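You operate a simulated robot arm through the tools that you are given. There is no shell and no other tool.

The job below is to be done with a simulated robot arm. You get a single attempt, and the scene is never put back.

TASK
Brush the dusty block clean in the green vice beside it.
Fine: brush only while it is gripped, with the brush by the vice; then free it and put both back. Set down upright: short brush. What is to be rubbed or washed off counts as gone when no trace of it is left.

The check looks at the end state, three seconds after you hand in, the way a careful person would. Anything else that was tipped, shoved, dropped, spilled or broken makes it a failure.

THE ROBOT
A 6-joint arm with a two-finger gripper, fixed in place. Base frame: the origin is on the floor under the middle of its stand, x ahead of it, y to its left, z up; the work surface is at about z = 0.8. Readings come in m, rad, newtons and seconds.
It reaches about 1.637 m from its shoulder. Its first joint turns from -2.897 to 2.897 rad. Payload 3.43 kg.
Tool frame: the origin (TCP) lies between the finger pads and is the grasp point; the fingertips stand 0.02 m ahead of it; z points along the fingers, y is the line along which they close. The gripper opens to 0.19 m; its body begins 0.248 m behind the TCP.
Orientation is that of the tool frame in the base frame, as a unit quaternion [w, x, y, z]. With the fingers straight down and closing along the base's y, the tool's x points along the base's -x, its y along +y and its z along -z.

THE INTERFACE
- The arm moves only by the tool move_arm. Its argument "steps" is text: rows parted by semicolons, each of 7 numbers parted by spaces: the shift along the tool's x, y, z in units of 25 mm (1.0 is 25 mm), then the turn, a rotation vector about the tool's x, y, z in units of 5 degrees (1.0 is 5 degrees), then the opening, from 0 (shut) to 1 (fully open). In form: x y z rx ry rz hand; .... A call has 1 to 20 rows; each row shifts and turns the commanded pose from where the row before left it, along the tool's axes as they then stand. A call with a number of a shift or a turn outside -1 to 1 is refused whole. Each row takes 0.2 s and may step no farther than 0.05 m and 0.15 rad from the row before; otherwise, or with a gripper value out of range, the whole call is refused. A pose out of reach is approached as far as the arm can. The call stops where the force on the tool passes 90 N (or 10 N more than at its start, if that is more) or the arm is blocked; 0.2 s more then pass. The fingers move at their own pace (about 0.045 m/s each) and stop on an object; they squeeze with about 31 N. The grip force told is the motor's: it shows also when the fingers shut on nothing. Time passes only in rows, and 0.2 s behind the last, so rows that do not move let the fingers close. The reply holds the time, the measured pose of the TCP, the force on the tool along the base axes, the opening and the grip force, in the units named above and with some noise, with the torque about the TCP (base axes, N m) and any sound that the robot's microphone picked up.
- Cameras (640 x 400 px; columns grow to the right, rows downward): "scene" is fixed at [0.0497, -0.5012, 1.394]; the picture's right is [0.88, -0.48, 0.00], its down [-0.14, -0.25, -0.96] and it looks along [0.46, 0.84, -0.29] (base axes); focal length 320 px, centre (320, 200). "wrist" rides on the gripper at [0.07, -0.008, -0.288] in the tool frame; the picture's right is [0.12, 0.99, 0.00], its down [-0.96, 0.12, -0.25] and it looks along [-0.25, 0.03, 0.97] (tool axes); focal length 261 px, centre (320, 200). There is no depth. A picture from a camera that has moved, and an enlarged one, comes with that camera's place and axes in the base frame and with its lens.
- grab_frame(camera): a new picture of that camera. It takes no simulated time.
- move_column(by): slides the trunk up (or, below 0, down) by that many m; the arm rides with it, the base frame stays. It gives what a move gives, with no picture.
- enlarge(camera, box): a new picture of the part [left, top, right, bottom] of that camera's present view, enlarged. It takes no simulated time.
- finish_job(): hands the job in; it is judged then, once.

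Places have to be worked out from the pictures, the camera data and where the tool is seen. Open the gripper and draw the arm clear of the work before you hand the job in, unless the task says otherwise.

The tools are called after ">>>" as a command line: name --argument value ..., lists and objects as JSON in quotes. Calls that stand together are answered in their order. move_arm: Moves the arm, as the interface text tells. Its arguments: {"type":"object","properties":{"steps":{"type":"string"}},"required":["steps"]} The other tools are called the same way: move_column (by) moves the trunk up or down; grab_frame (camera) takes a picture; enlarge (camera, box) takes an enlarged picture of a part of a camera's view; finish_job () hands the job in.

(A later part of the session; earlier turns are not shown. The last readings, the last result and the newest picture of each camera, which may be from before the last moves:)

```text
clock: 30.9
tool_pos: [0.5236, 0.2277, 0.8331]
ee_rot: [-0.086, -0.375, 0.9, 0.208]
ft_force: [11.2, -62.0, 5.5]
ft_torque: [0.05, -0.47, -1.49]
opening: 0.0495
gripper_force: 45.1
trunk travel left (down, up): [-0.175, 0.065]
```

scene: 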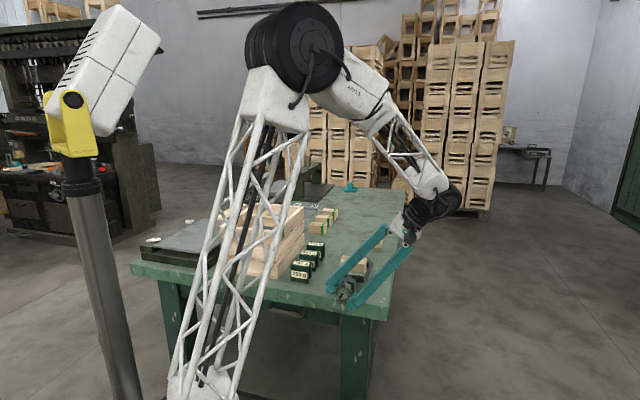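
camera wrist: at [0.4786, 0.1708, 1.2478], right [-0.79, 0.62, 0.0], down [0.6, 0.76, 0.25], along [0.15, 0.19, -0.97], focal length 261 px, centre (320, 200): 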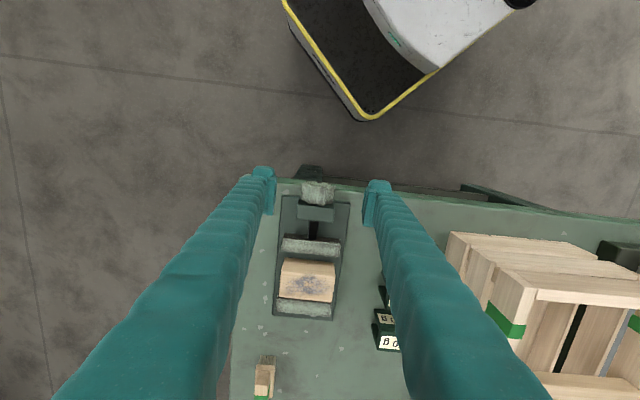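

>>> move_arm --steps "0 0 0 0 0 0 0.35; 0 0 0 0 0 0 0.42; 0 0 0 0 0 0 0.42; 0.3 0 0 0 0 0 0.42; 0.3 0 0 0 0 0 0.42; 0 0 0 0 0 0 0.42"

>>> enlarge --camera "scene" --box '[310, 230, 400, 310]'

>>> enlarge --camera "wrist" --box '[230, 130, 410, 300]'

```text
clock: 32.3
tool_pos: [0.5128, 0.2178, 0.8341]
ee_rot: [-0.087, -0.375, 0.899, 0.208]
ft_force: [0.3, 0.0, 0.6]
ft_torque: [0.01, 0.0, 0.01]
opening: 0.08
gripper_force: 0.0
trunk travel left (down, up): [-0.175, 0.065]
```

```text
5.00 times, centred on (355, 270) of scene
camera zoom: at [0.0497, -0.5012, 1.394], right [0.88, -0.48, 0.0], down [-0.14, -0.25, -0.96], along [0.46, 0.84, -0.29], focal length 1600 px, centre (145, -150)
```

zoom: 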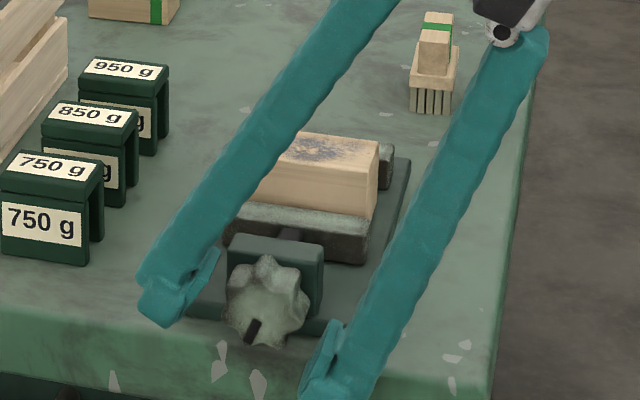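

```text
2.35 times, centred on (320, 215) of wrist
camera zoom: at [0.5585, 0.0726, 1.0908], right [-0.72, 0.54, 0.44], down [0.68, 0.68, 0.27], along [-0.15, 0.49, -0.86], focal length 613 px, centre (320, 165)
```

zoom: 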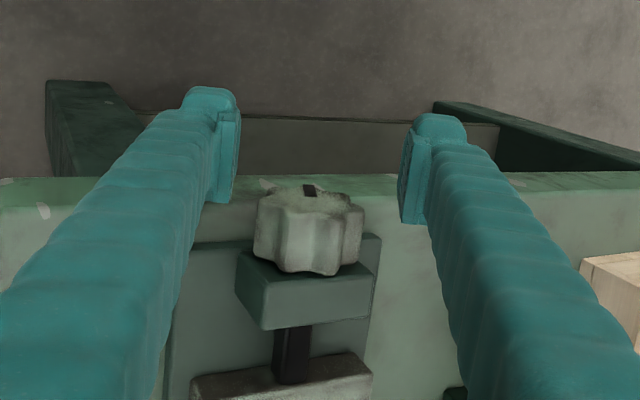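

The knob has turned about 25°. Since the mark is radial, its line in this view against the earlier one gives me the knob's true centre, so I take the same enlarged crop as before.

>>> enlarge --camera "scene" --box '[330, 265, 370, 300]'

>>> enlarge --camera "scene" --box '[335, 275, 365, 300]'

```text
11.43 times, centred on (350, 282) of scene
camera zoom: at [0.0497, -0.5012, 1.394], right [0.88, -0.48, 0.0], down [-0.14, -0.25, -0.96], along [0.46, 0.84, -0.29], focal length 3658 px, centre (-23, -743)
```

zoom: 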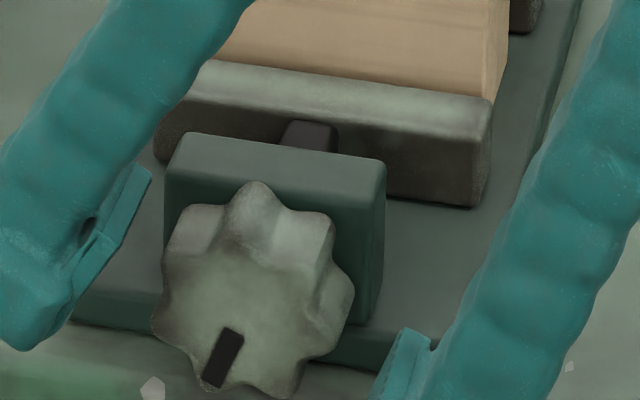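

```text
16.00 times, centred on (350, 288) of scene
camera zoom: at [0.0497, -0.5012, 1.394], right [0.88, -0.48, 0.0], down [-0.14, -0.25, -0.96], along [0.46, 0.84, -0.29], focal length 5121 px, centre (-160, -1200)
```

zoom: 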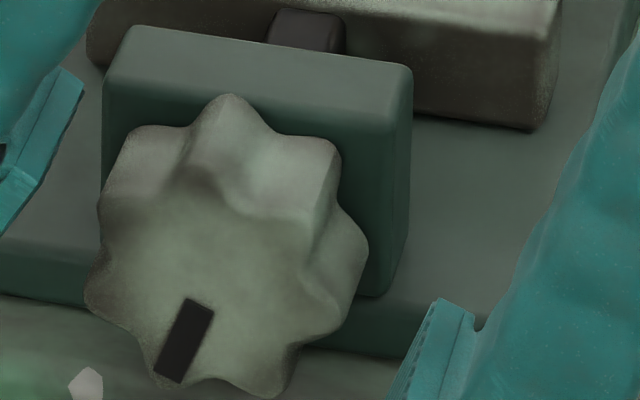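

Comparing this crop with the earlier one, the near jaw has already moved about 5 mm for roughly 28° of turn, so the screw is coarse and I need only some 200–250° in all. I swing the open fingers back over the knob to the other side (tilt toward +p), staying clear of the table edge.

>>> move_arm --steps "0 -0.088 0.09 0 0 0 0.42; 0 0 0 1 0 0 0.42; 0 0 0 1 0 0 0.42; 0 0 0 1 0 0 0.42; 0 0 0 1 0 0 0.42; 0 0 0 1 0 0 0.42; 0 0 0 1 0 0 0.42; 0 0 0 1 0 0 0.42; 0 0 0 1 0 0 0.42; 0 0 0 1 0 0 0.42; 0 0 0 1 0 0 0.42; 0 0 0 1 0 0 0.42; 0 0 0 0 0 0 0.42"

>>> enlarge --camera "scene" --box '[310, 230, 400, 310]'

>>> enlarge --camera "wrist" --box '[230, 130, 410, 300]'

```text
clock: 35.1
tool_pos: [0.513, 0.2171, 0.8313]
ee_rot: [0.096, -0.372, 0.894, -0.231]
ft_force: [0.3, 0.5, -1.1]
ft_torque: [0.0, -0.02, 0.0]
opening: 0.0801
gripper_force: 0.1
trunk travel left (down, up): [-0.175, 0.065]
```

```text
5.00 times, centred on (355, 270) of scene
camera zoom: at [0.0497, -0.5012, 1.394], right [0.88, -0.48, 0.0], down [-0.14, -0.25, -0.96], along [0.46, 0.84, -0.29], focal length 1600 px, centre (145, -150)
```

zoom: 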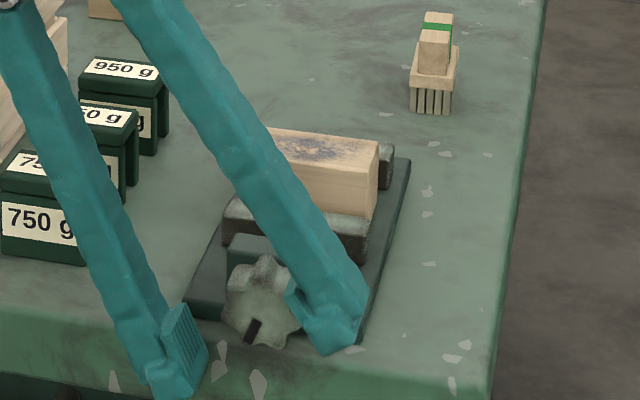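

```text
2.35 times, centred on (320, 215) of wrist
camera zoom: at [0.3702, 0.2592, 1.0887], right [-0.7, 0.53, -0.48], down [0.52, 0.84, 0.16], along [0.49, -0.14, -0.86], focal length 613 px, centre (320, 165)
```

zoom: 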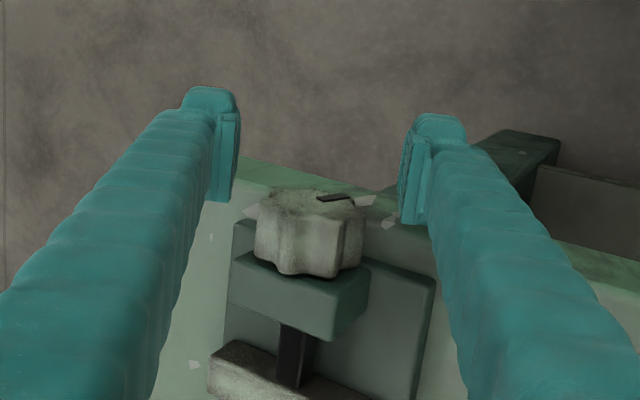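

From the wrist views at both tilts, I put the knob axis at p≈-0.209, z≈0.833, and the finger half-width at about 23 mm, so s=0.526 keeps the fingers off the table edge. I align the pads with the lobe flats, move in, close, and make a first 20° turn.

>>> move_arm --steps "-0.1 -0.033 -0.06 -0.9 0 0 0.42; -0.28 0 0 -0.9 0 0 0.42; 0 0 0 0 0 0 0.42; 0 0 0 0 0 0 0.2; 0 0 0 0 0 0 0; 0 0 0 0 0 0 0"

>>> enlarge --camera "scene" --box '[310, 230, 400, 310]'

```text
clock: 36.5
tool_pos: [0.5204, 0.2249, 0.8329]
ee_rot: [0.066, -0.378, 0.909, -0.16]
ft_force: [-4.8, 3.6, -1.2]
ft_torque: [0.02, -0.01, 0.13]
opening: 0.0495
gripper_force: 35.4
trunk travel left (down, up): [-0.175, 0.065]
```

```text
5.00 times, centred on (355, 270) of scene
camera zoom: at [0.0497, -0.5012, 1.394], right [0.88, -0.48, 0.0], down [-0.14, -0.25, -0.96], along [0.46, 0.84, -0.29], focal length 1600 px, centre (145, -150)
```

zoom: 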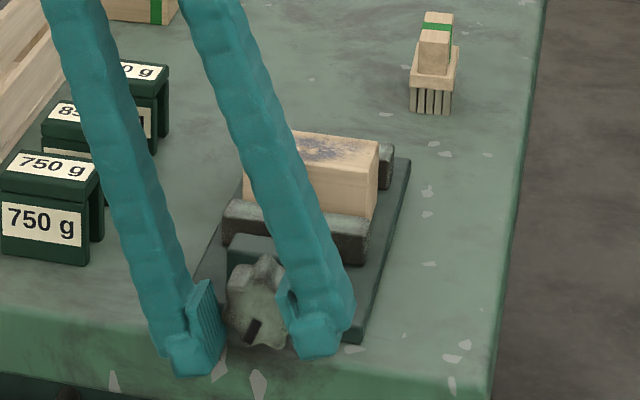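

Good flat grip with little side load. I turn 20° clockwise and read the force.

>>> move_arm --steps "0 0 0 -1 0 0 0; 0 0 0 -1 0 0 0; 0 0 0 -1 0 0 0; 0 0 0 -1 0 0 0; 0 0 0 0 0 0 0"

```text
clock: 37.7
tool_pos: [0.5208, 0.225, 0.8321]
ee_rot: [0.0, -0.384, 0.923, 0.001]
ft_force: [13.8, 3.2, 10.3]
ft_torque: [0.1, -0.15, 0.02]
opening: 0.0492
gripper_force: 44.9
trunk travel left (down, up): [-0.175, 0.065]
```

Side loads are small now. I continue another 20°.

>>> move_arm --steps "0 0 0 -1 0 0 0; 0 0 0 -1 0 0 0; 0 0 0 -1 0 0 0; 0 0 0 -1 0 0 0; 0 0 0 0 0 0 0"

```text
clock: 38.9
tool_pos: [0.521, 0.2255, 0.8322]
ee_rot: [-0.066, -0.379, 0.909, 0.161]
ft_force: [10.4, -3.7, 13.6]
ft_torque: [0.12, -0.16, -0.11]
opening: 0.049
gripper_force: 44.8
trunk travel left (down, up): [-0.175, 0.065]
```

>>> move_arm --steps "0 0 0 -1 0 0 0; 0 0 0 -1 0 0 0; 0 0 0 -1 0 0 0; 0 0 0 -1 0 0 0; 0 0 0 -1 0 0 0; 0 0 0 0 0 0 0"

>>> enlarge --camera "scene" --box '[310, 230, 400, 310]'

>>> grab_frame --camera "scene"

```text
clock: 40.3
tool_pos: [0.52, 0.2238, 0.8322]
ee_rot: [-0.147, -0.354, 0.853, 0.354]
ft_force: [11.6, -20.1, 13.3]
ft_torque: [0.27, -0.33, -0.59]
opening: 0.0494
gripper_force: 44.8
trunk travel left (down, up): [-0.175, 0.065]
```

```text
5.00 times, centred on (355, 270) of scene
camera zoom: at [0.0497, -0.5012, 1.394], right [0.88, -0.48, 0.0], down [-0.14, -0.25, -0.96], along [0.46, 0.84, -0.29], focal length 1600 px, centre (145, -150)
```

zoom: 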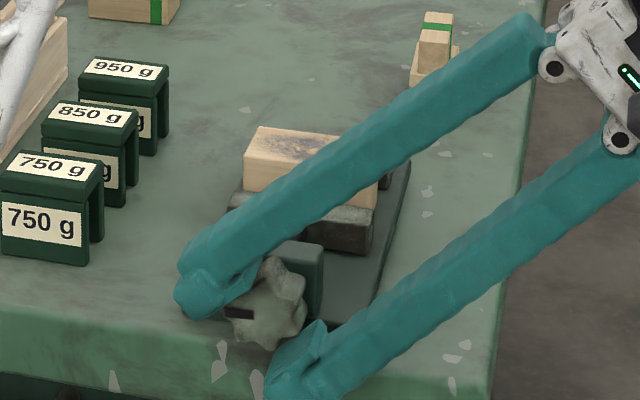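

```text
taken
```

scene: 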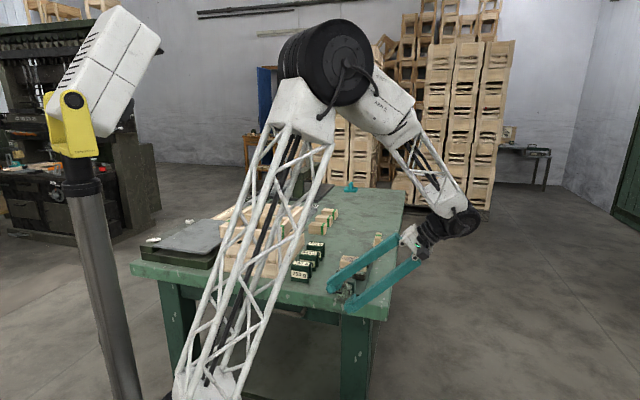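

The mark has moved to about 90° and the jaw has clearly advanced. I continue the stroke another 20°.

>>> move_arm --steps "0 0 0 -1 0 0 0; 0 0 0 -1 0 0 0; 0 0 0 -1 0 0 0; 0 0 0 -1 0 0 0; 0 0 0 0 0 0 0"

>>> enlarge --camera "scene" --box '[310, 230, 400, 310]'

```text
clock: 41.5
tool_pos: [0.5203, 0.2241, 0.8327]
ee_rot: [-0.207, -0.324, 0.778, 0.497]
ft_force: [2.1, -27.1, 2.4]
ft_torque: [0.24, -0.24, -0.44]
opening: 0.0492
gripper_force: 45.4
trunk travel left (down, up): [-0.175, 0.065]
```

```text
5.00 times, centred on (355, 270) of scene
camera zoom: at [0.0497, -0.5012, 1.394], right [0.88, -0.48, 0.0], down [-0.14, -0.25, -0.96], along [0.46, 0.84, -0.29], focal length 1600 px, centre (145, -150)
```

zoom: 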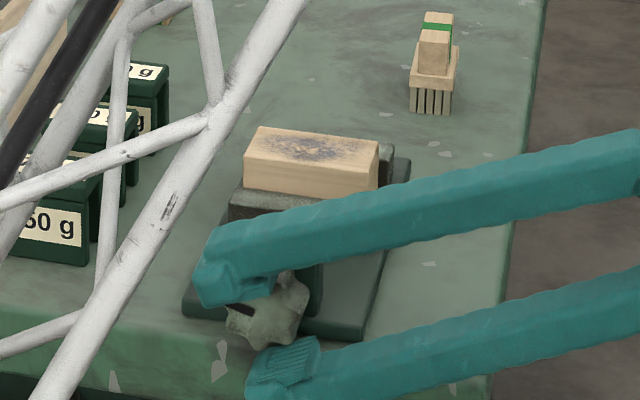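

The knob is at about 110°. I release, and swing back 90° with open fingers to take the next bite.

>>> move_arm --steps "0 0 0 0 0 0 0.42; 0 0 0 0 0 0 0.42; 0 0 0 1 0 0 0.42; 0 0 0 1 0 0 0.42; 0 0 0 1 0 0 0.42; 0 0 0 1 0 0 0.42; 0 0 0 1 0 0 0.42; 0 0 0 1 0 0 0.42; 0 0 0 1 0 0 0.42; 0 0 0 1 0 0 0.42; 0 0 0 1 0 0 0.42; 0 0 0 1 0 0 0.42; 0 0 0 1 0 0 0.42; 0 0 0 1 0 0 0.42; 0 0 0 1 0 0 0.42; 0 0 0 1 0 0 0.42; 0 0 0 1 0 0 0.42; 0 0 0 1 0 0 0.42; 0 0 0 1 0 0 0.42; 0 0 0 1 0 0 0.42"

>>> enlarge --camera "scene" --box '[310, 230, 400, 310]'

>>> enlarge --camera "wrist" --box '[230, 130, 410, 300]'

```text
clock: 45.7
tool_pos: [0.5209, 0.2252, 0.8319]
ee_rot: [0.083, -0.376, 0.901, -0.2]
ft_force: [-5.8, -0.2, 5.9]
ft_torque: [0.19, 0.37, 0.2]
opening: 0.0806
gripper_force: 0.5
trunk travel left (down, up): [-0.175, 0.065]
```

```text
5.00 times, centred on (355, 270) of scene
camera zoom: at [0.0497, -0.5012, 1.394], right [0.88, -0.48, 0.0], down [-0.14, -0.25, -0.96], along [0.46, 0.84, -0.29], focal length 1600 px, centre (145, -150)
```

zoom: 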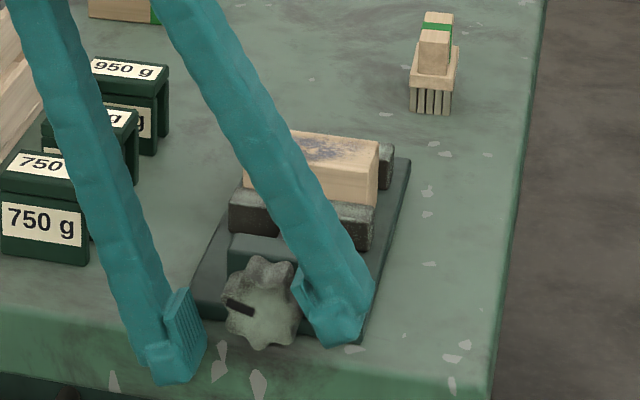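

```text
2.35 times, centred on (320, 215) of wrist
camera zoom: at [0.3897, 0.2541, 1.0992], right [-0.72, 0.55, -0.42], down [0.53, 0.83, 0.18], along [0.44, -0.09, -0.89], focal length 613 px, centre (320, 165)
```

zoom: 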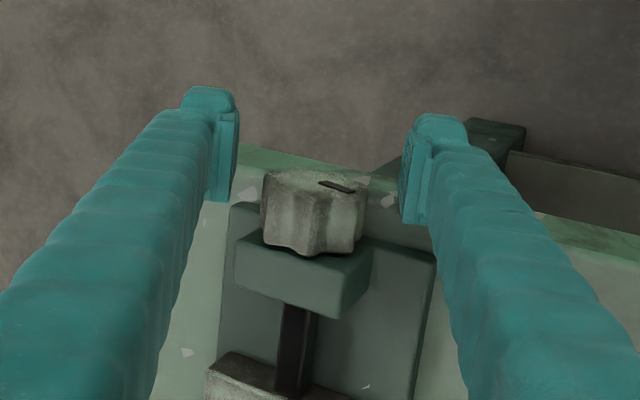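

The mark reads about 112° and the jaw has advanced roughly 20 mm. A slight touch shows at the fingertip, so I draw back 1 mm, close and begin the next stroke.

>>> move_arm --steps "0.05 0 0 0 0 0 0.42; 0 0 0 0 0 0 0.2; 0 0 0 0 0 0 0; 0 0 0 0 0 0 0; 0 0 0 -1 0 0 0; 0 0 0 -1 0 0 0; 0 0 0 -1 0 0 0; 0 0 0 -1 0 0 0; 0 0 0 0 0 0 0"

```text
clock: 47.7
tool_pos: [0.5202, 0.2243, 0.8323]
ee_rot: [0.016, -0.384, 0.922, -0.039]
ft_force: [13.3, -5.1, -0.5]
ft_torque: [0.15, -0.22, -0.27]
opening: 0.0512
gripper_force: 44.7
trunk travel left (down, up): [-0.175, 0.065]
```

>>> move_arm --steps "0 0 0 -1 0 0 0; 0 0 0 -1 0 0 0; 0 0 0 -1 0 0 0; 0 0 0 -1 0 0 0; 0 0 0 -1 0 0 0; 0 0 0 -1 0 0 0; 0 0 0 0 0 0 0"

>>> enlarge --camera "scene" --box '[310, 230, 400, 310]'

```text
clock: 49.3
tool_pos: [0.5204, 0.223, 0.8329]
ee_rot: [-0.084, -0.375, 0.901, 0.2]
ft_force: [11.4, 0.4, -8.5]
ft_torque: [0.17, -0.24, 0.01]
opening: 0.0506
gripper_force: 44.8
trunk travel left (down, up): [-0.175, 0.065]
```

```text
5.00 times, centred on (355, 270) of scene
camera zoom: at [0.0497, -0.5012, 1.394], right [0.88, -0.48, 0.0], down [-0.14, -0.25, -0.96], along [0.46, 0.84, -0.29], focal length 1600 px, centre (145, -150)
```

zoom: 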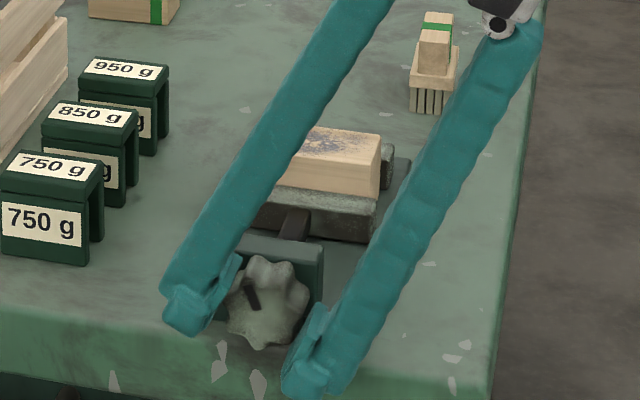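

The jaw has reached the block and is starting to move it toward the fixed jaw. I continue the stroke while watching the torque.

>>> move_arm --steps "0 0 0 -1 0 0 0; 0 0 0 -1 0 0 0; 0 0 0 -1 0 0 0; 0 0 0 -1 0 0 0; 0 0 0 0 0 0 0"

>>> enlarge --camera "scene" --box '[310, 230, 400, 310]'

```text
clock: 50.5
tool_pos: [0.5196, 0.2238, 0.8319]
ee_rot: [-0.147, -0.355, 0.853, 0.353]
ft_force: [10.8, 3.1, -13.8]
ft_torque: [0.06, -0.07, -0.28]
opening: 0.0501
gripper_force: 45.0
trunk travel left (down, up): [-0.175, 0.065]
```

```text
5.00 times, centred on (355, 270) of scene
camera zoom: at [0.0497, -0.5012, 1.394], right [0.88, -0.48, 0.0], down [-0.14, -0.25, -0.96], along [0.46, 0.84, -0.29], focal length 1600 px, centre (145, -150)
```

zoom: 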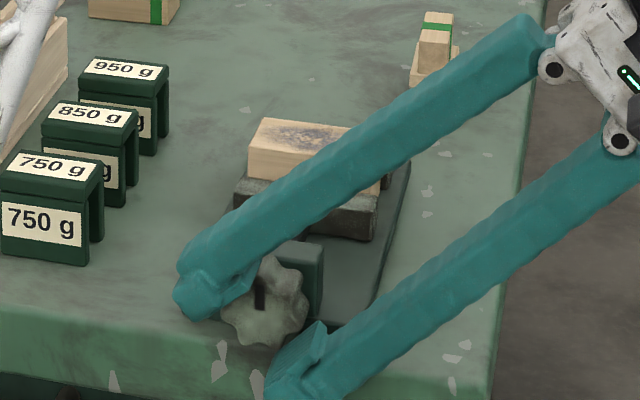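

The mark points up (about 178°) and the block is sliding squarely toward the fixed jaw. I continue 20° more.

>>> move_arm --steps "0 0 0 -1 0 0 0; 0 0 0 -1 0 0 0; 0 0 0 -1 0 0 0; 0 0 0 -1 0 0 0; 0 0 0 0 0 0 0"

>>> enlarge --camera "scene" --box '[310, 230, 400, 310]'

```text
clock: 51.7
tool_pos: [0.5186, 0.224, 0.8311]
ee_rot: [-0.208, -0.325, 0.778, 0.497]
ft_force: [-18.5, 15.8, -34.0]
ft_torque: [-0.77, -0.32, 0.73]
opening: 0.0499
gripper_force: 45.7
trunk travel left (down, up): [-0.175, 0.065]
```

```text
5.00 times, centred on (355, 270) of scene
camera zoom: at [0.0497, -0.5012, 1.394], right [0.88, -0.48, 0.0], down [-0.14, -0.25, -0.96], along [0.46, 0.84, -0.29], focal length 1600 px, centre (145, -150)
```

zoom: 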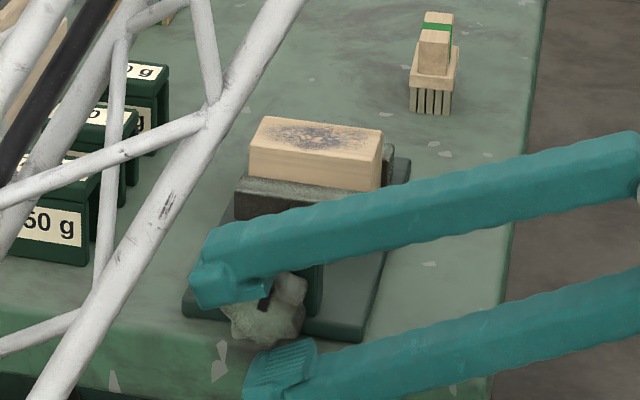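

Turning torque has risen to about 0.8 N·m, so the block looks to be meeting the fixed jaw. I try 5–10° more to tighten and see how the torque responds.

>>> move_arm --steps "0 0 0 -0.5 0 0 0; 0 0 0 -0.5 0 0 0; 0 0 0 0 0 0 0"

>>> enlarge --camera "scene" --box '[330, 240, 380, 300]'

```text
clock: 52.5
tool_pos: [0.5198, 0.2227, 0.8311]
ee_rot: [-0.221, -0.315, 0.755, 0.531]
ft_force: [4.3, -16.7, -23.9]
ft_torque: [-0.26, 0.03, -0.48]
opening: 0.0505
gripper_force: 45.0
trunk travel left (down, up): [-0.175, 0.065]
```

```text
6.67 times, centred on (355, 270) of scene
camera zoom: at [0.0497, -0.5012, 1.394], right [0.88, -0.48, 0.0], down [-0.14, -0.25, -0.96], along [0.46, 0.84, -0.29], focal length 2134 px, centre (87, -267)
```

zoom: 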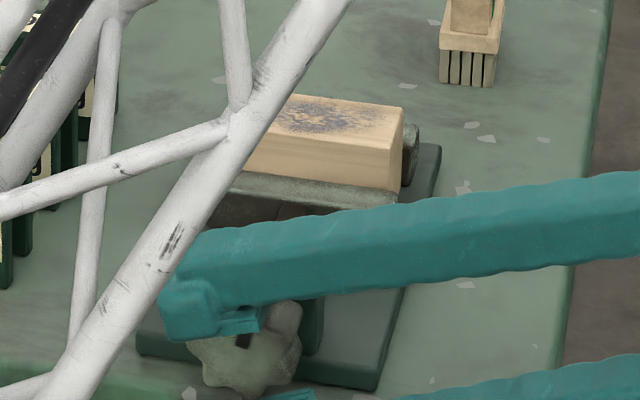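

The torque fell back, so the fingers probably slipped on a tight knob. I release and swing back to inspect the clamp before a final tightening bite.

>>> move_arm --steps "0 0 0 0 0 0 0.42; 0 0 0 0 0 0 0.42; 0 0 0 1 0 0 0.42; 0 0 0 1 0 0 0.42; 0 0 0 1 0 0 0.42; 0 0 0 1 0 0 0.42; 0 0 0 1 0 0 0.42; 0 0 0 1 0 0 0.42; 0 0 0 1 0 0 0.42; 0 0 0 1 0 0 0.42; 0 0 0 1 0 0 0.42; 0 0 0 1 0 0 0.42; 0 0 0 1 0 0 0.42; 0 0 0 1 0 0 0.42; 0 0 0 1 0 0 0.42; 0 0 0 0 0 0 0.42"

>>> enlarge --camera "scene" --box '[320, 240, 390, 305]'

>>> grab_frame --camera "wrist"

```text
clock: 55.9
tool_pos: [0.519, 0.2243, 0.832]
ee_rot: [-0.017, -0.384, 0.922, 0.04]
ft_force: [-0.5, 0.2, -0.3]
ft_torque: [0.01, 0.02, 0.0]
opening: 0.08
gripper_force: 0.1
trunk travel left (down, up): [-0.175, 0.065]
```

```text
6.15 times, centred on (355, 272) of scene
camera zoom: at [0.0497, -0.5012, 1.394], right [0.88, -0.48, 0.0], down [-0.14, -0.25, -0.96], along [0.46, 0.84, -0.29], focal length 1970 px, centre (105, -246)
```

zoom: 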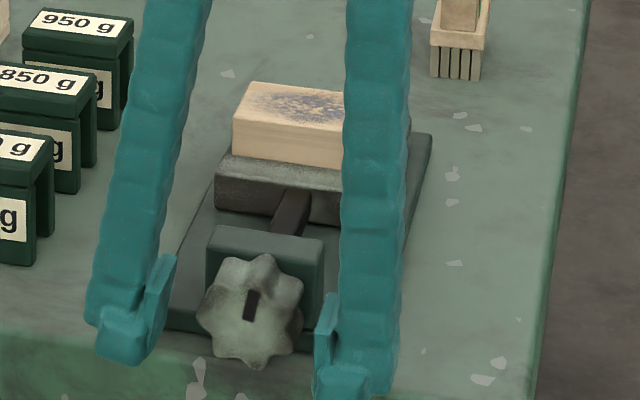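

```text
taken
camera wrist: at [0.4935, 0.1496, 1.1205], right [-0.79, 0.61, 0.09], down [0.61, 0.75, 0.26], along [0.09, 0.26, -0.96], focal length 261 px, centre (320, 200)
```

wrist: 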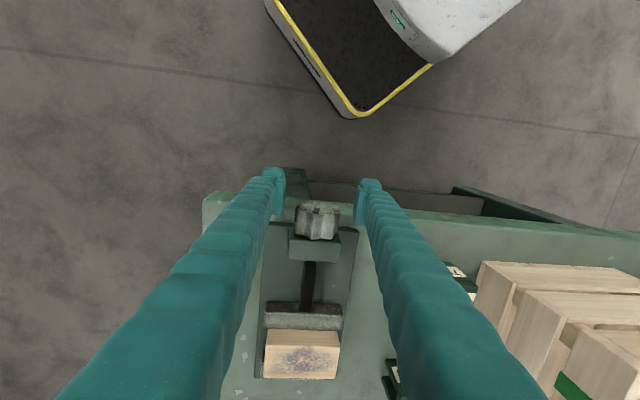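

The jaw is now against the block, with the mark just past vertical (about 190°). I tilt back to a flat, grip again and turn in small steps to confirm it's tight.

>>> move_arm --steps "0 0 0 1 0 0 0.42; 0 0 0 1 0 0 0.42; 0 0 0 1 0 0 0.42; 0 0 0 1 0 0 0.42; 0 0 0 1 0 0 0.42; 0 0 0 0.5 0 0 0.42; 0 0 0 0 0 0 0.2; 0 0 0 0 0 0 0; 0 0 0 0 0 0 0; 0 0 0 0 0 0 0"

>>> enlarge --camera "scene" --box '[320, 240, 390, 305]'

```text
clock: 58.1
tool_pos: [0.5193, 0.2238, 0.8334]
ee_rot: [0.075, -0.377, 0.906, -0.18]
ft_force: [11.7, -10.3, 5.6]
ft_torque: [0.04, -0.19, -0.58]
opening: 0.0494
gripper_force: 44.9
trunk travel left (down, up): [-0.175, 0.065]
```

```text
6.15 times, centred on (355, 272) of scene
camera zoom: at [0.0497, -0.5012, 1.394], right [0.88, -0.48, 0.0], down [-0.14, -0.25, -0.96], along [0.46, 0.84, -0.29], focal length 1970 px, centre (105, -246)
```

zoom: 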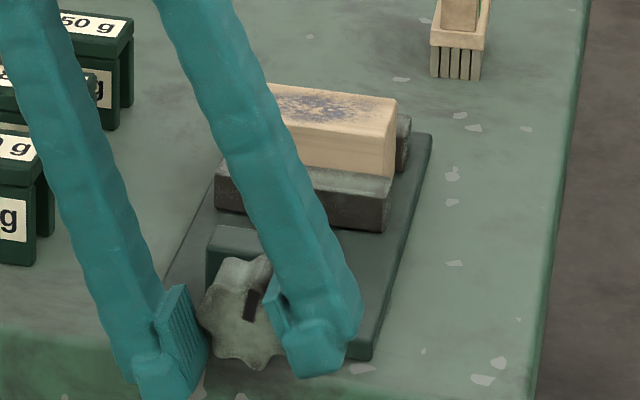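

>>> move_arm --steps "0 0 0 -1 0 0 0; 0 0 0 -1 0 0 0; 0 0 0 0 0 0 0"

>>> enlarge --camera "scene" --box '[320, 240, 390, 305]'

```text
clock: 58.9
tool_pos: [0.5203, 0.2236, 0.8331]
ee_rot: [0.042, -0.382, 0.918, -0.1]
ft_force: [14.7, -14.2, 16.0]
ft_torque: [-0.37, -1.02, -0.61]
opening: 0.0491
gripper_force: 44.9
trunk travel left (down, up): [-0.175, 0.065]
```

```text
6.15 times, centred on (355, 272) of scene
camera zoom: at [0.0497, -0.5012, 1.394], right [0.88, -0.48, 0.0], down [-0.14, -0.25, -0.96], along [0.46, 0.84, -0.29], focal length 1970 px, centre (105, -246)
```

zoom: 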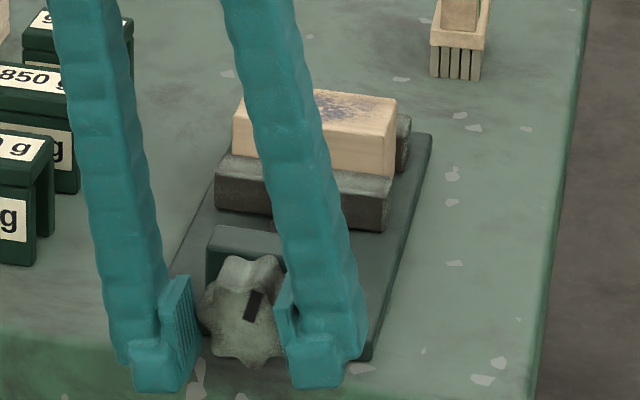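

Torque is now about 1.0 N·m and the jaw no longer advances. I turn one more small step to be sure it's firmly clamped.

>>> move_arm --steps "0 0 0 -0.5 0 0 0; 0 0 0 -0.5 0 0 0; 0 0 0 0 0 0 0"

>>> enlarge --camera "scene" --box '[320, 240, 390, 305]'

```text
clock: 59.7
tool_pos: [0.5204, 0.2241, 0.8331]
ee_rot: [0.025, -0.384, 0.921, -0.06]
ft_force: [19.3, -14.7, 14.7]
ft_torque: [-0.32, -0.71, -0.05]
opening: 0.0496
gripper_force: 45.3
trunk travel left (down, up): [-0.175, 0.065]
```

```text
6.15 times, centred on (355, 272) of scene
camera zoom: at [0.0497, -0.5012, 1.394], right [0.88, -0.48, 0.0], down [-0.14, -0.25, -0.96], along [0.46, 0.84, -0.29], focal length 1970 px, centre (105, -246)
```

zoom: 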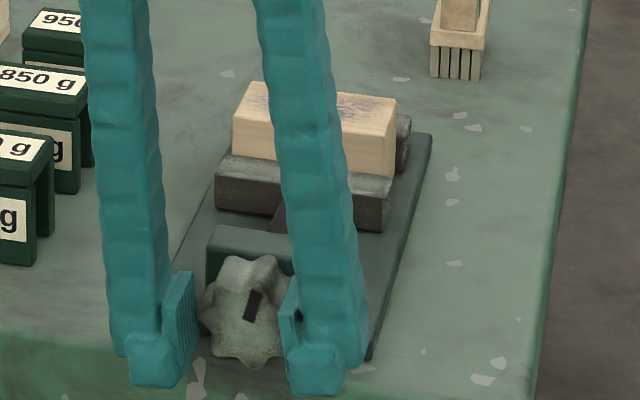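

The knob no longer turns (the pads slip), so the block is firmly gripped. I release, straighten up, lift clear and move toward the brush for a close look.

>>> move_arm --steps "0 0 0 0 0 0 0.45; 0 0 0 0 0 0 0.45; 0 0 0 -0.75 0 0 0.45; 0 0 0 -0.75 0 0 0.45; 0 0 -1 0 0 0 0.45; 0 0 -1 0 0 0 0.45; 0 0 -1 0 0 0 0.45; 0 0 -1 0 0 0 0.45; 0 0 -1 0 0 0 0.45; 0 0 -1 0 0 0 0.45; -1 0 0 0 0 0 0.45; -1 0 0 0 0 0 0.45; -1 0 0 0 0 0 0.45; -1 0 0 0 0 0 0.45; -1 0 0 0 0 0 0.45; -1 0 0 0 0 0 0.45; 0 0 0 0 0 0 0.45"

>>> grab_frame --camera "wrist"

>>> enlarge --camera "wrist" --box '[240, 120, 400, 260]'

>>> enlarge --camera "scene" --box '[320, 240, 390, 305]'

```text
clock: 63.3
tool_pos: [0.6241, 0.3287, 0.9838]
ee_rot: [0.0, -0.385, 0.923, 0.001]
ft_force: [0.8, 0.8, 0.4]
ft_torque: [0.03, -0.01, 0.02]
opening: 0.0854
gripper_force: 0.1
trunk travel left (down, up): [-0.175, 0.065]
```

```text
taken
camera wrist: at [0.5812, 0.2716, 1.2728], right [-0.79, 0.62, 0.0], down [0.6, 0.76, 0.25], along [0.15, 0.2, -0.97], focal length 261 px, centre (320, 200)
```

wrist: 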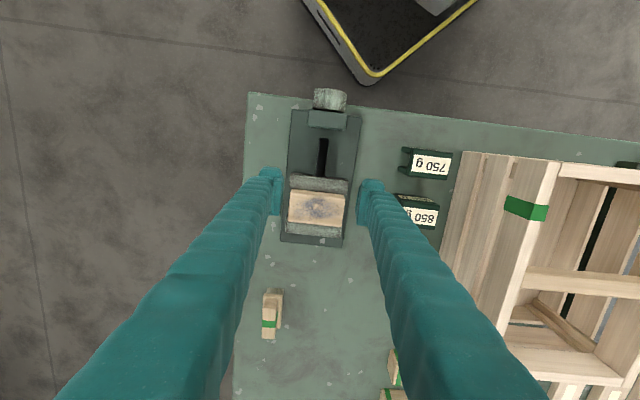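

```text
2.86 times, centred on (320, 190) of wrist
camera zoom: at [0.5812, 0.2716, 1.2728], right [-0.79, 0.62, 0.0], down [0.6, 0.76, 0.25], along [0.15, 0.2, -0.97], focal length 745 px, centre (320, 229)
```

zoom: 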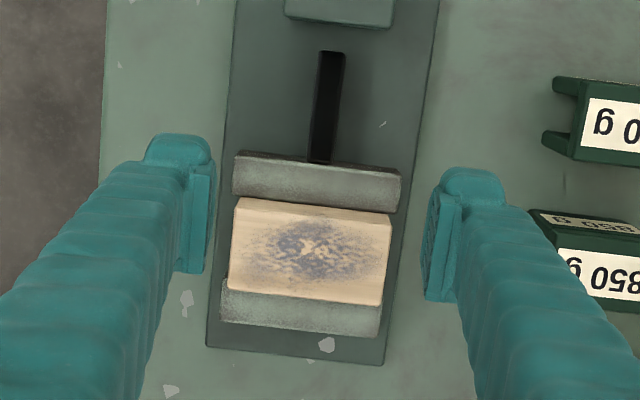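

```text
6.15 times, centred on (355, 272) of scene
camera zoom: at [0.0497, -0.5012, 1.394], right [0.88, -0.48, 0.0], down [-0.14, -0.25, -0.96], along [0.46, 0.84, -0.29], focal length 1970 px, centre (105, -246)
```

zoom: 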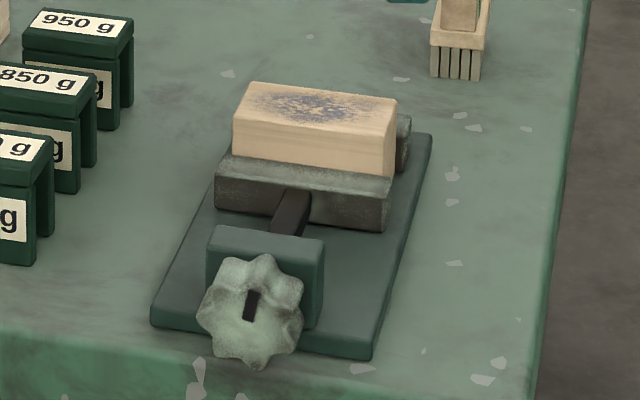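

The block is clamped between both jaws, with its top centre at about s=0.725, p=-0.210. I move above the brush for a close look.

>>> move_arm --steps "-0.98 -0.204 0 0 0 0 0.45; -0.98 -0.204 0 0 0 0 0.45; -0.98 -0.204 0 0 0 0 0.45; -0.98 -0.204 0 0 0 0 0.45; -0.98 -0.204 0 0 0 0 0.45; -0.98 -0.204 0 0 0 0 0.45; -0.98 -0.204 0 0 0 0 0.45; -0.98 -0.204 0 0 0 0 0.45; -0.98 -0.204 0 0 0 0 0.45; -0.98 -0.204 0 0 0 0 0.45; -0.98 -0.204 0 0 0 0 0.45; 0 0 0 0 0 0 0.45; 0 0 0 0 0 0 0.45"

>>> enlarge --camera "wrist" --box '[270, 140, 370, 240]'

>>> enlarge --camera "scene" --box '[340, 210, 410, 255]'

```text
clock: 66.1
tool_pos: [0.8549, 0.4839, 0.9829]
ee_rot: [0.0, -0.385, 0.923, 0.001]
ft_force: [0.2, 0.4, 0.1]
ft_torque: [0.0, 0.01, -0.02]
opening: 0.0854
gripper_force: 0.0
trunk travel left (down, up): [-0.175, 0.065]
```

```text
4.00 times, centred on (320, 190) of wrist
camera zoom: at [0.8121, 0.4256, 1.2734], right [-0.79, 0.62, 0.0], down [0.6, 0.76, 0.25], along [0.15, 0.2, -0.97], focal length 1043 px, centre (320, 240)
```

zoom: 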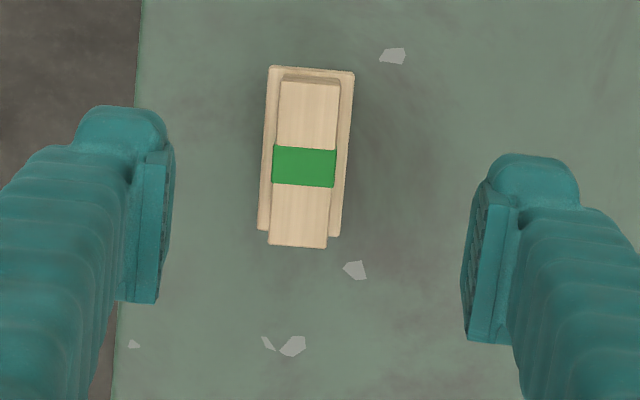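

```text
8.89 times, centred on (375, 232) of scene
camera zoom: at [0.0497, -0.5012, 1.394], right [0.88, -0.48, 0.0], down [-0.14, -0.25, -0.96], along [0.46, 0.84, -0.29], focal length 2845 px, centre (-169, -89)
```

zoom: 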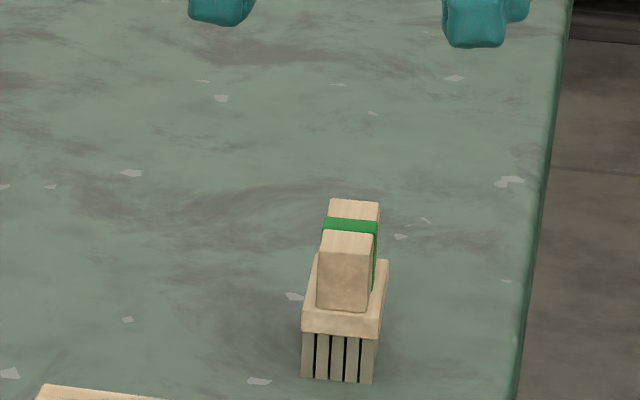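

The brush handle centre is at s≈0.950, p≈-0.271: 64 mm long along s, 23 mm wide, top at about 0.872, with the body top at about 0.835. I centre over it and lower partway.

>>> move_arm --steps "-0.13 -0.34 0 0 0 0 0.4; 0 0 1 0 0 0 0.4; 0 0 1 0 0 0 0.4; 0 0 1 0 0 0 0.4; 0 0 0.8 0 0 0 0.4; 0 0 0 0 0 0 0.4"

>>> enlarge --camera "wrist" --box '[250, 130, 390, 260]'

>>> enlarge --camera "scene" --box '[340, 210, 410, 255]'

```text
clock: 67.5
tool_pos: [0.8628, 0.4785, 0.8887]
ee_rot: [0.0, -0.385, 0.923, 0.001]
ft_force: [0.6, -0.5, -0.9]
ft_torque: [-0.02, 0.01, -0.01]
opening: 0.0758
gripper_force: 0.1
trunk travel left (down, up): [-0.175, 0.065]
```

```text
3.08 times, centred on (320, 195) of wrist
camera zoom: at [0.8185, 0.4221, 1.178], right [-0.79, 0.62, 0.0], down [0.6, 0.76, 0.25], along [0.15, 0.2, -0.97], focal length 802 px, centre (320, 215)
```

zoom: 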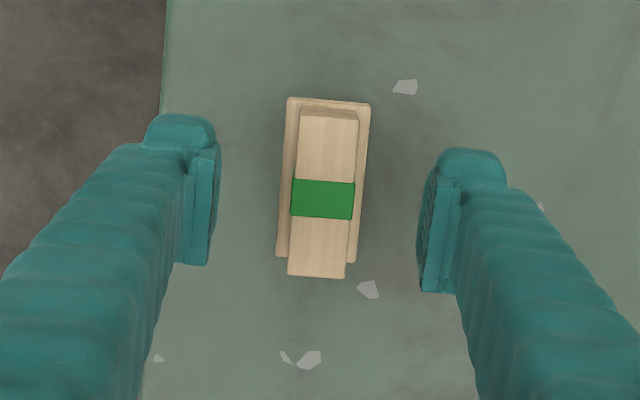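

```text
8.89 times, centred on (375, 232) of scene
camera zoom: at [0.0497, -0.5012, 1.394], right [0.88, -0.48, 0.0], down [-0.14, -0.25, -0.96], along [0.46, 0.84, -0.29], focal length 2845 px, centre (-169, -89)
```

zoom: 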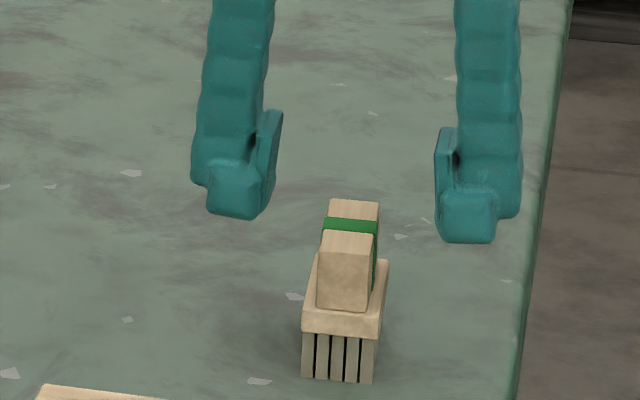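

Well centred (handle at s≈0.948, p≈-0.2706; TCP s=0.948, p=-0.2717). I lower to z≈0.858 and grip the handle.

>>> move_arm --steps "0 0.03 0.6 0 0 0 0.4; 0 0 0.6 0 0 0 0.4; 0 0 0 0 0 0 0.4; 0 0 0 0 0 0 0.2; 0 0 0 0 0 0 0.1; 0 0 0 0 0 0 0; 0 0 0 0 0 0 0; 0 0 0 0 0 0 0"

>>> enlarge --camera "wrist" --box '[250, 130, 390, 260]'

>>> enlarge --camera "scene" --box '[340, 210, 410, 255]'

```text
clock: 69.3
tool_pos: [0.8635, 0.4792, 0.8578]
ee_rot: [0.0, -0.385, 0.923, 0.001]
ft_force: [0.0, -0.1, 1.0]
ft_torque: [-0.04, 0.0, -0.02]
opening: 0.0227
gripper_force: 31.1
trunk travel left (down, up): [-0.175, 0.065]
```

```text
3.08 times, centred on (320, 195) of wrist
camera zoom: at [0.819, 0.4223, 1.1478], right [-0.79, 0.62, 0.0], down [0.6, 0.76, 0.25], along [0.15, 0.2, -0.97], focal length 802 px, centre (320, 215)
```

zoom: 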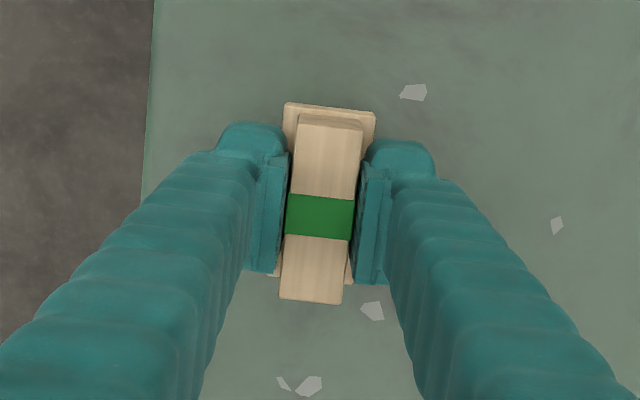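

```text
8.89 times, centred on (375, 232) of scene
camera zoom: at [0.0497, -0.5012, 1.394], right [0.88, -0.48, 0.0], down [-0.14, -0.25, -0.96], along [0.46, 0.84, -0.29], focal length 2845 px, centre (-169, -89)
```

zoom: 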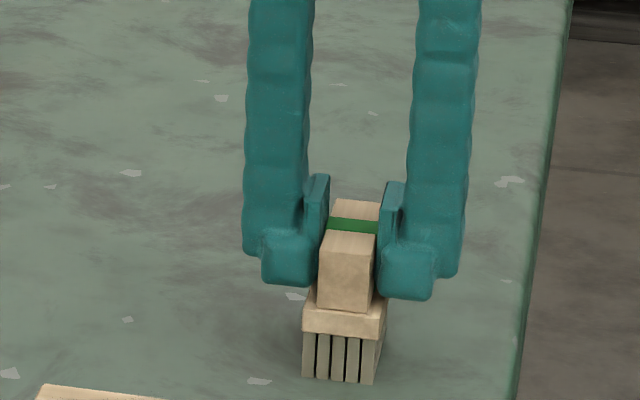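

The brush is held (opening 0.0227 at [0.8635, 0.4792, 0.858], which I note as its home). I lift it and carry it over the clamped block.

>>> move_arm --steps "0 0 -0.5 0 0 0 0; 0 0 -1 0 0 0 0; 0 0 -1 0 0 0 0; 0 0 -1 0 0 0 0; 0 0 -1 0 0 0 0; 0 0 -0.5 0 0 0 0; 0.9 0.247 0 0 0 0 0; 0.9 0.247 0 0 0 0 0; 0.9 0.247 0 0 0 0 0; 0.9 0.247 0 0 0 0 0; 0.9 0.247 0 0 0 0 0; 0.9 0.247 0 0 0 0 0; 0.9 0.247 0 0 0 0 0; 0.9 0.247 0 0 0 0 0; 0.9 0.247 0 0 0 0 0; 0.9 0.247 0 0 0 0 0; 0 0 0 0 0 0 0; 0 0 0 0 0 0 0"

>>> enlarge --camera "wrist" --box '[240, 120, 400, 270]'

>>> enlarge --camera "scene" --box '[310, 210, 400, 300]'

```text
clock: 73.1
tool_pos: [0.6606, 0.3619, 0.9834]
ee_rot: [0.0, -0.384, 0.923, 0.001]
ft_force: [0.0, 0.0, -1.1]
ft_torque: [0.01, -0.02, -0.01]
opening: 0.0227
gripper_force: 30.7
trunk travel left (down, up): [-0.175, 0.065]
```

```text
2.67 times, centred on (320, 195) of wrist
camera zoom: at [0.617, 0.3055, 1.2724], right [-0.79, 0.62, 0.0], down [0.6, 0.76, 0.25], along [0.15, 0.2, -0.97], focal length 695 px, centre (320, 213)
```

zoom: 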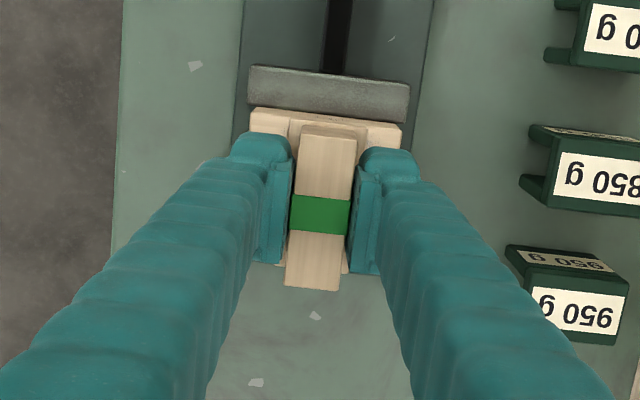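

```text
4.44 times, centred on (355, 255) of scene
camera zoom: at [0.0497, -0.5012, 1.394], right [0.88, -0.48, 0.0], down [-0.14, -0.25, -0.96], along [0.46, 0.84, -0.29], focal length 1422 px, centre (164, -44)
```

zoom: 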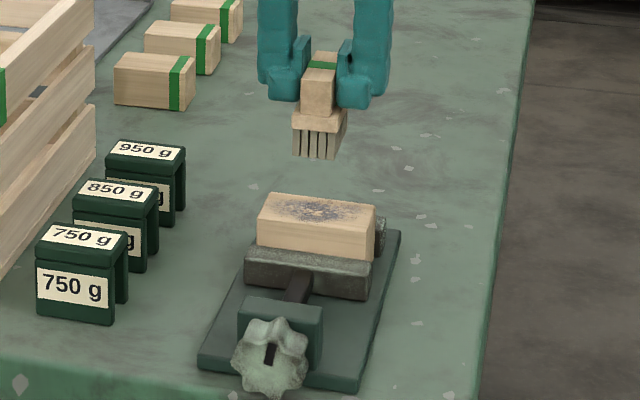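

The brush is centred over the block (s=0.723, p=-0.211). I lower it to just above the dusty face, then approach in small steps.

>>> move_arm --steps "0 0 1 0 0 0 0; 0 0 1 0 0 0 0; 0 0 0.2 0 0 0 0; 0 0 0.08 0 0 0 0; 0 0 0 0 0 0 0"

>>> enlarge --camera "scene" --box '[320, 240, 385, 300]'

```text
clock: 74.3
tool_pos: [0.6597, 0.3619, 0.926]
ee_rot: [-0.001, -0.384, 0.923, 0.001]
ft_force: [0.0, -0.3, -1.1]
ft_torque: [0.0, 0.02, 0.02]
opening: 0.0225
gripper_force: 30.7
trunk travel left (down, up): [-0.175, 0.065]
```

```text
6.67 times, centred on (352, 270) of scene
camera zoom: at [0.0497, -0.5012, 1.394], right [0.88, -0.48, 0.0], down [-0.14, -0.25, -0.96], along [0.46, 0.84, -0.29], focal length 2134 px, centre (103, -267)
```

zoom: 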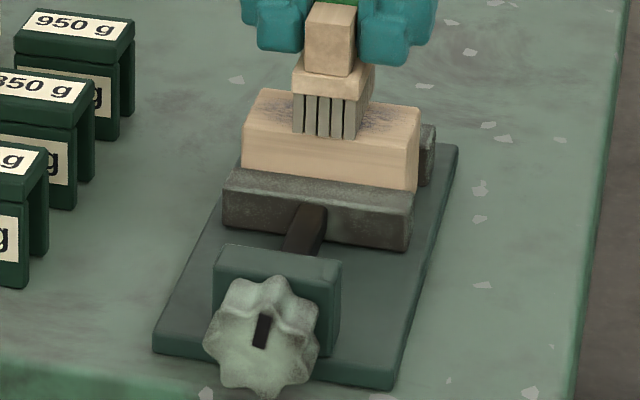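

>>> move_arm --steps "0 0 0.06 0 0 0 0; 0 0 0.06 0 0 0 0; 0 0 0 0 0 0 0"

```text
clock: 75.1
tool_pos: [0.6602, 0.3629, 0.9226]
ee_rot: [0.0, -0.384, 0.923, 0.001]
ft_force: [-0.2, 0.3, -0.5]
ft_torque: [0.0, 0.01, -0.01]
opening: 0.0228
gripper_force: 30.7
trunk travel left (down, up): [-0.175, 0.065]
```

>>> move_arm --steps "0 0 0.04 0 0 0 0; 0 0 0 0 0 0 0"

```text
clock: 75.7
tool_pos: [0.6604, 0.3624, 0.9229]
ee_rot: [0.0, -0.385, 0.923, 0.001]
ft_force: [-0.5, -1.0, 8.3]
ft_torque: [-0.09, 0.05, 0.01]
opening: 0.0226
gripper_force: 30.9
trunk travel left (down, up): [-0.175, 0.065]
```

Bristle contact at about 8 N. I sweep back and forth along the block's length at this light pressure.

>>> move_arm --steps "0 0.5 0 0 0 0 0; 0 0.5 0 0 0 0 0; 0 0.5 0 0 0 0 0; 0 0.4 0 0 0 0 0; 0 -0.5 0 0 0 0 0; 0 -0.5 0 0 0 0 0; 0 -0.5 0 0 0 0 0; 0 -0.5 0 0 0 0 0; 0 -0.5 0 0 0 0 0; 0 -0.5 0 0 0 0 0; 0 -0.5 0 0 0 0 0; 0 -0.3 0 0 0 0 0; 0 0.5 0 0 0 0 0; 0 0.5 0 0 0 0 0; 0 0.5 0 0 0 0 0; 0 0.4 0 0 0 0 0; 0 0 0 0 0 0 0"

>>> enlarge --camera "scene" --box '[320, 240, 385, 300]'

>>> enlarge --camera "wrist" --box '[240, 120, 400, 270]'

```text
clock: 79.3
tool_pos: [0.6604, 0.3625, 0.9203]
ee_rot: [0.0, -0.384, 0.923, 0.0]
ft_force: [0.0, -0.2, -0.6]
ft_torque: [0.05, 0.02, 0.02]
opening: 0.023
gripper_force: 31.3
trunk travel left (down, up): [-0.175, 0.065]
```

```text
6.67 times, centred on (352, 270) of scene
camera zoom: at [0.0497, -0.5012, 1.394], right [0.88, -0.48, 0.0], down [-0.14, -0.25, -0.96], along [0.46, 0.84, -0.29], focal length 2134 px, centre (103, -267)
```

zoom: 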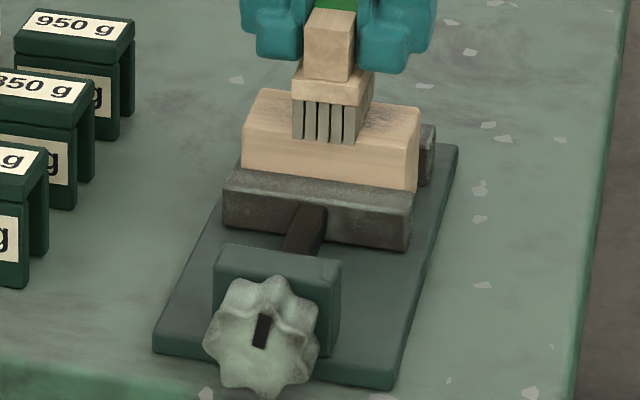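

```text
2.67 times, centred on (320, 195) of wrist
camera zoom: at [0.6165, 0.3051, 1.2112], right [-0.79, 0.62, 0.0], down [0.6, 0.76, 0.25], along [0.15, 0.2, -0.97], focal length 695 px, centre (320, 213)
```

zoom: 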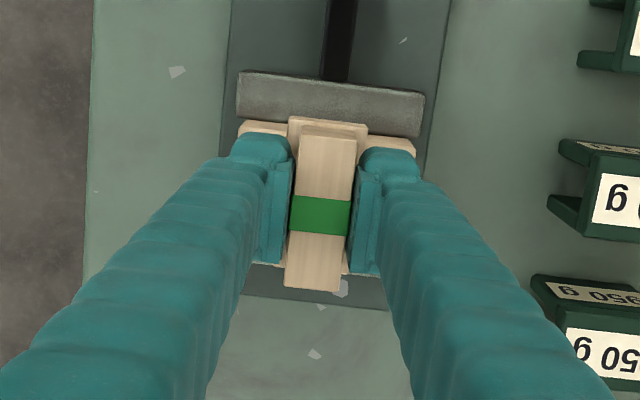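

The contact force has gone to zero, so I lift a little to see how much dust the first pass removed.

>>> move_arm --steps "0 0 -0.8 0 0 0 0; 0 0 -0.8 0 0 0 0; 0 0 0 0 0 0 0"

>>> enlarge --camera "scene" --box '[335, 245, 380, 285]'

>>> enlarge --camera "scene" --box '[320, 215, 400, 275]'

```text
clock: 80.1
tool_pos: [0.6604, 0.3616, 0.9621]
ee_rot: [0.0, -0.384, 0.923, 0.001]
ft_force: [-0.4, -0.2, -0.5]
ft_torque: [0.02, 0.02, 0.03]
opening: 0.0229
gripper_force: 30.6
trunk travel left (down, up): [-0.175, 0.065]
```

```text
10.00 times, centred on (358, 265) of scene
camera zoom: at [0.0497, -0.5012, 1.394], right [0.88, -0.48, 0.0], down [-0.14, -0.25, -0.96], along [0.46, 0.84, -0.29], focal length 3200 px, centre (-55, -450)
```

zoom: 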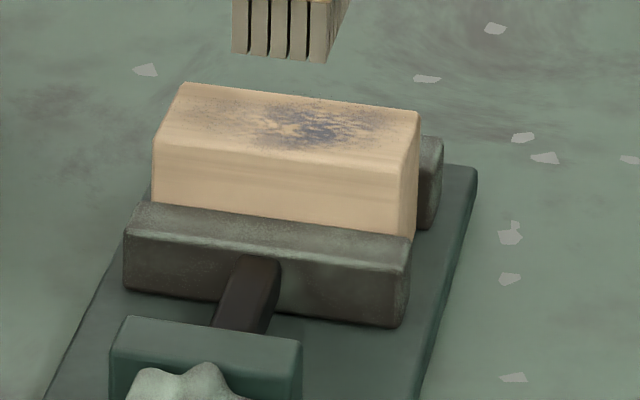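

```text
6.67 times, centred on (360, 245) of scene
camera zoom: at [0.0497, -0.5012, 1.394], right [0.88, -0.48, 0.0], down [-0.14, -0.25, -0.96], along [0.46, 0.84, -0.29], focal length 2134 px, centre (53, -100)
```

zoom: 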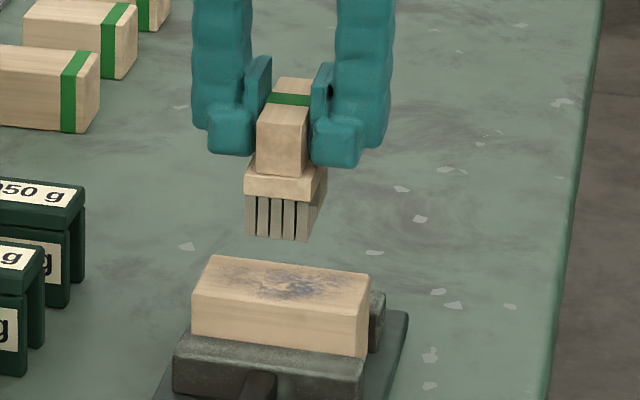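

The dust is fainter on the left but not gone, so it needs more pressure and more passes. I lower again slightly deeper and check the force.

>>> move_arm --steps "0 0 0.8 0 0 0 0; 0 0 0.8 0 0 0 0; 0 0 0.04 0 0 0 0; 0 0 0 0 0 0 0"

```text
clock: 81.1
tool_pos: [0.6606, 0.3614, 0.9206]
ee_rot: [0.0, -0.384, 0.923, 0.0]
ft_force: [-0.4, -1.3, 4.5]
ft_torque: [0.0, 0.09, 0.02]
opening: 0.0227
gripper_force: 31.3
trunk travel left (down, up): [-0.175, 0.065]
```

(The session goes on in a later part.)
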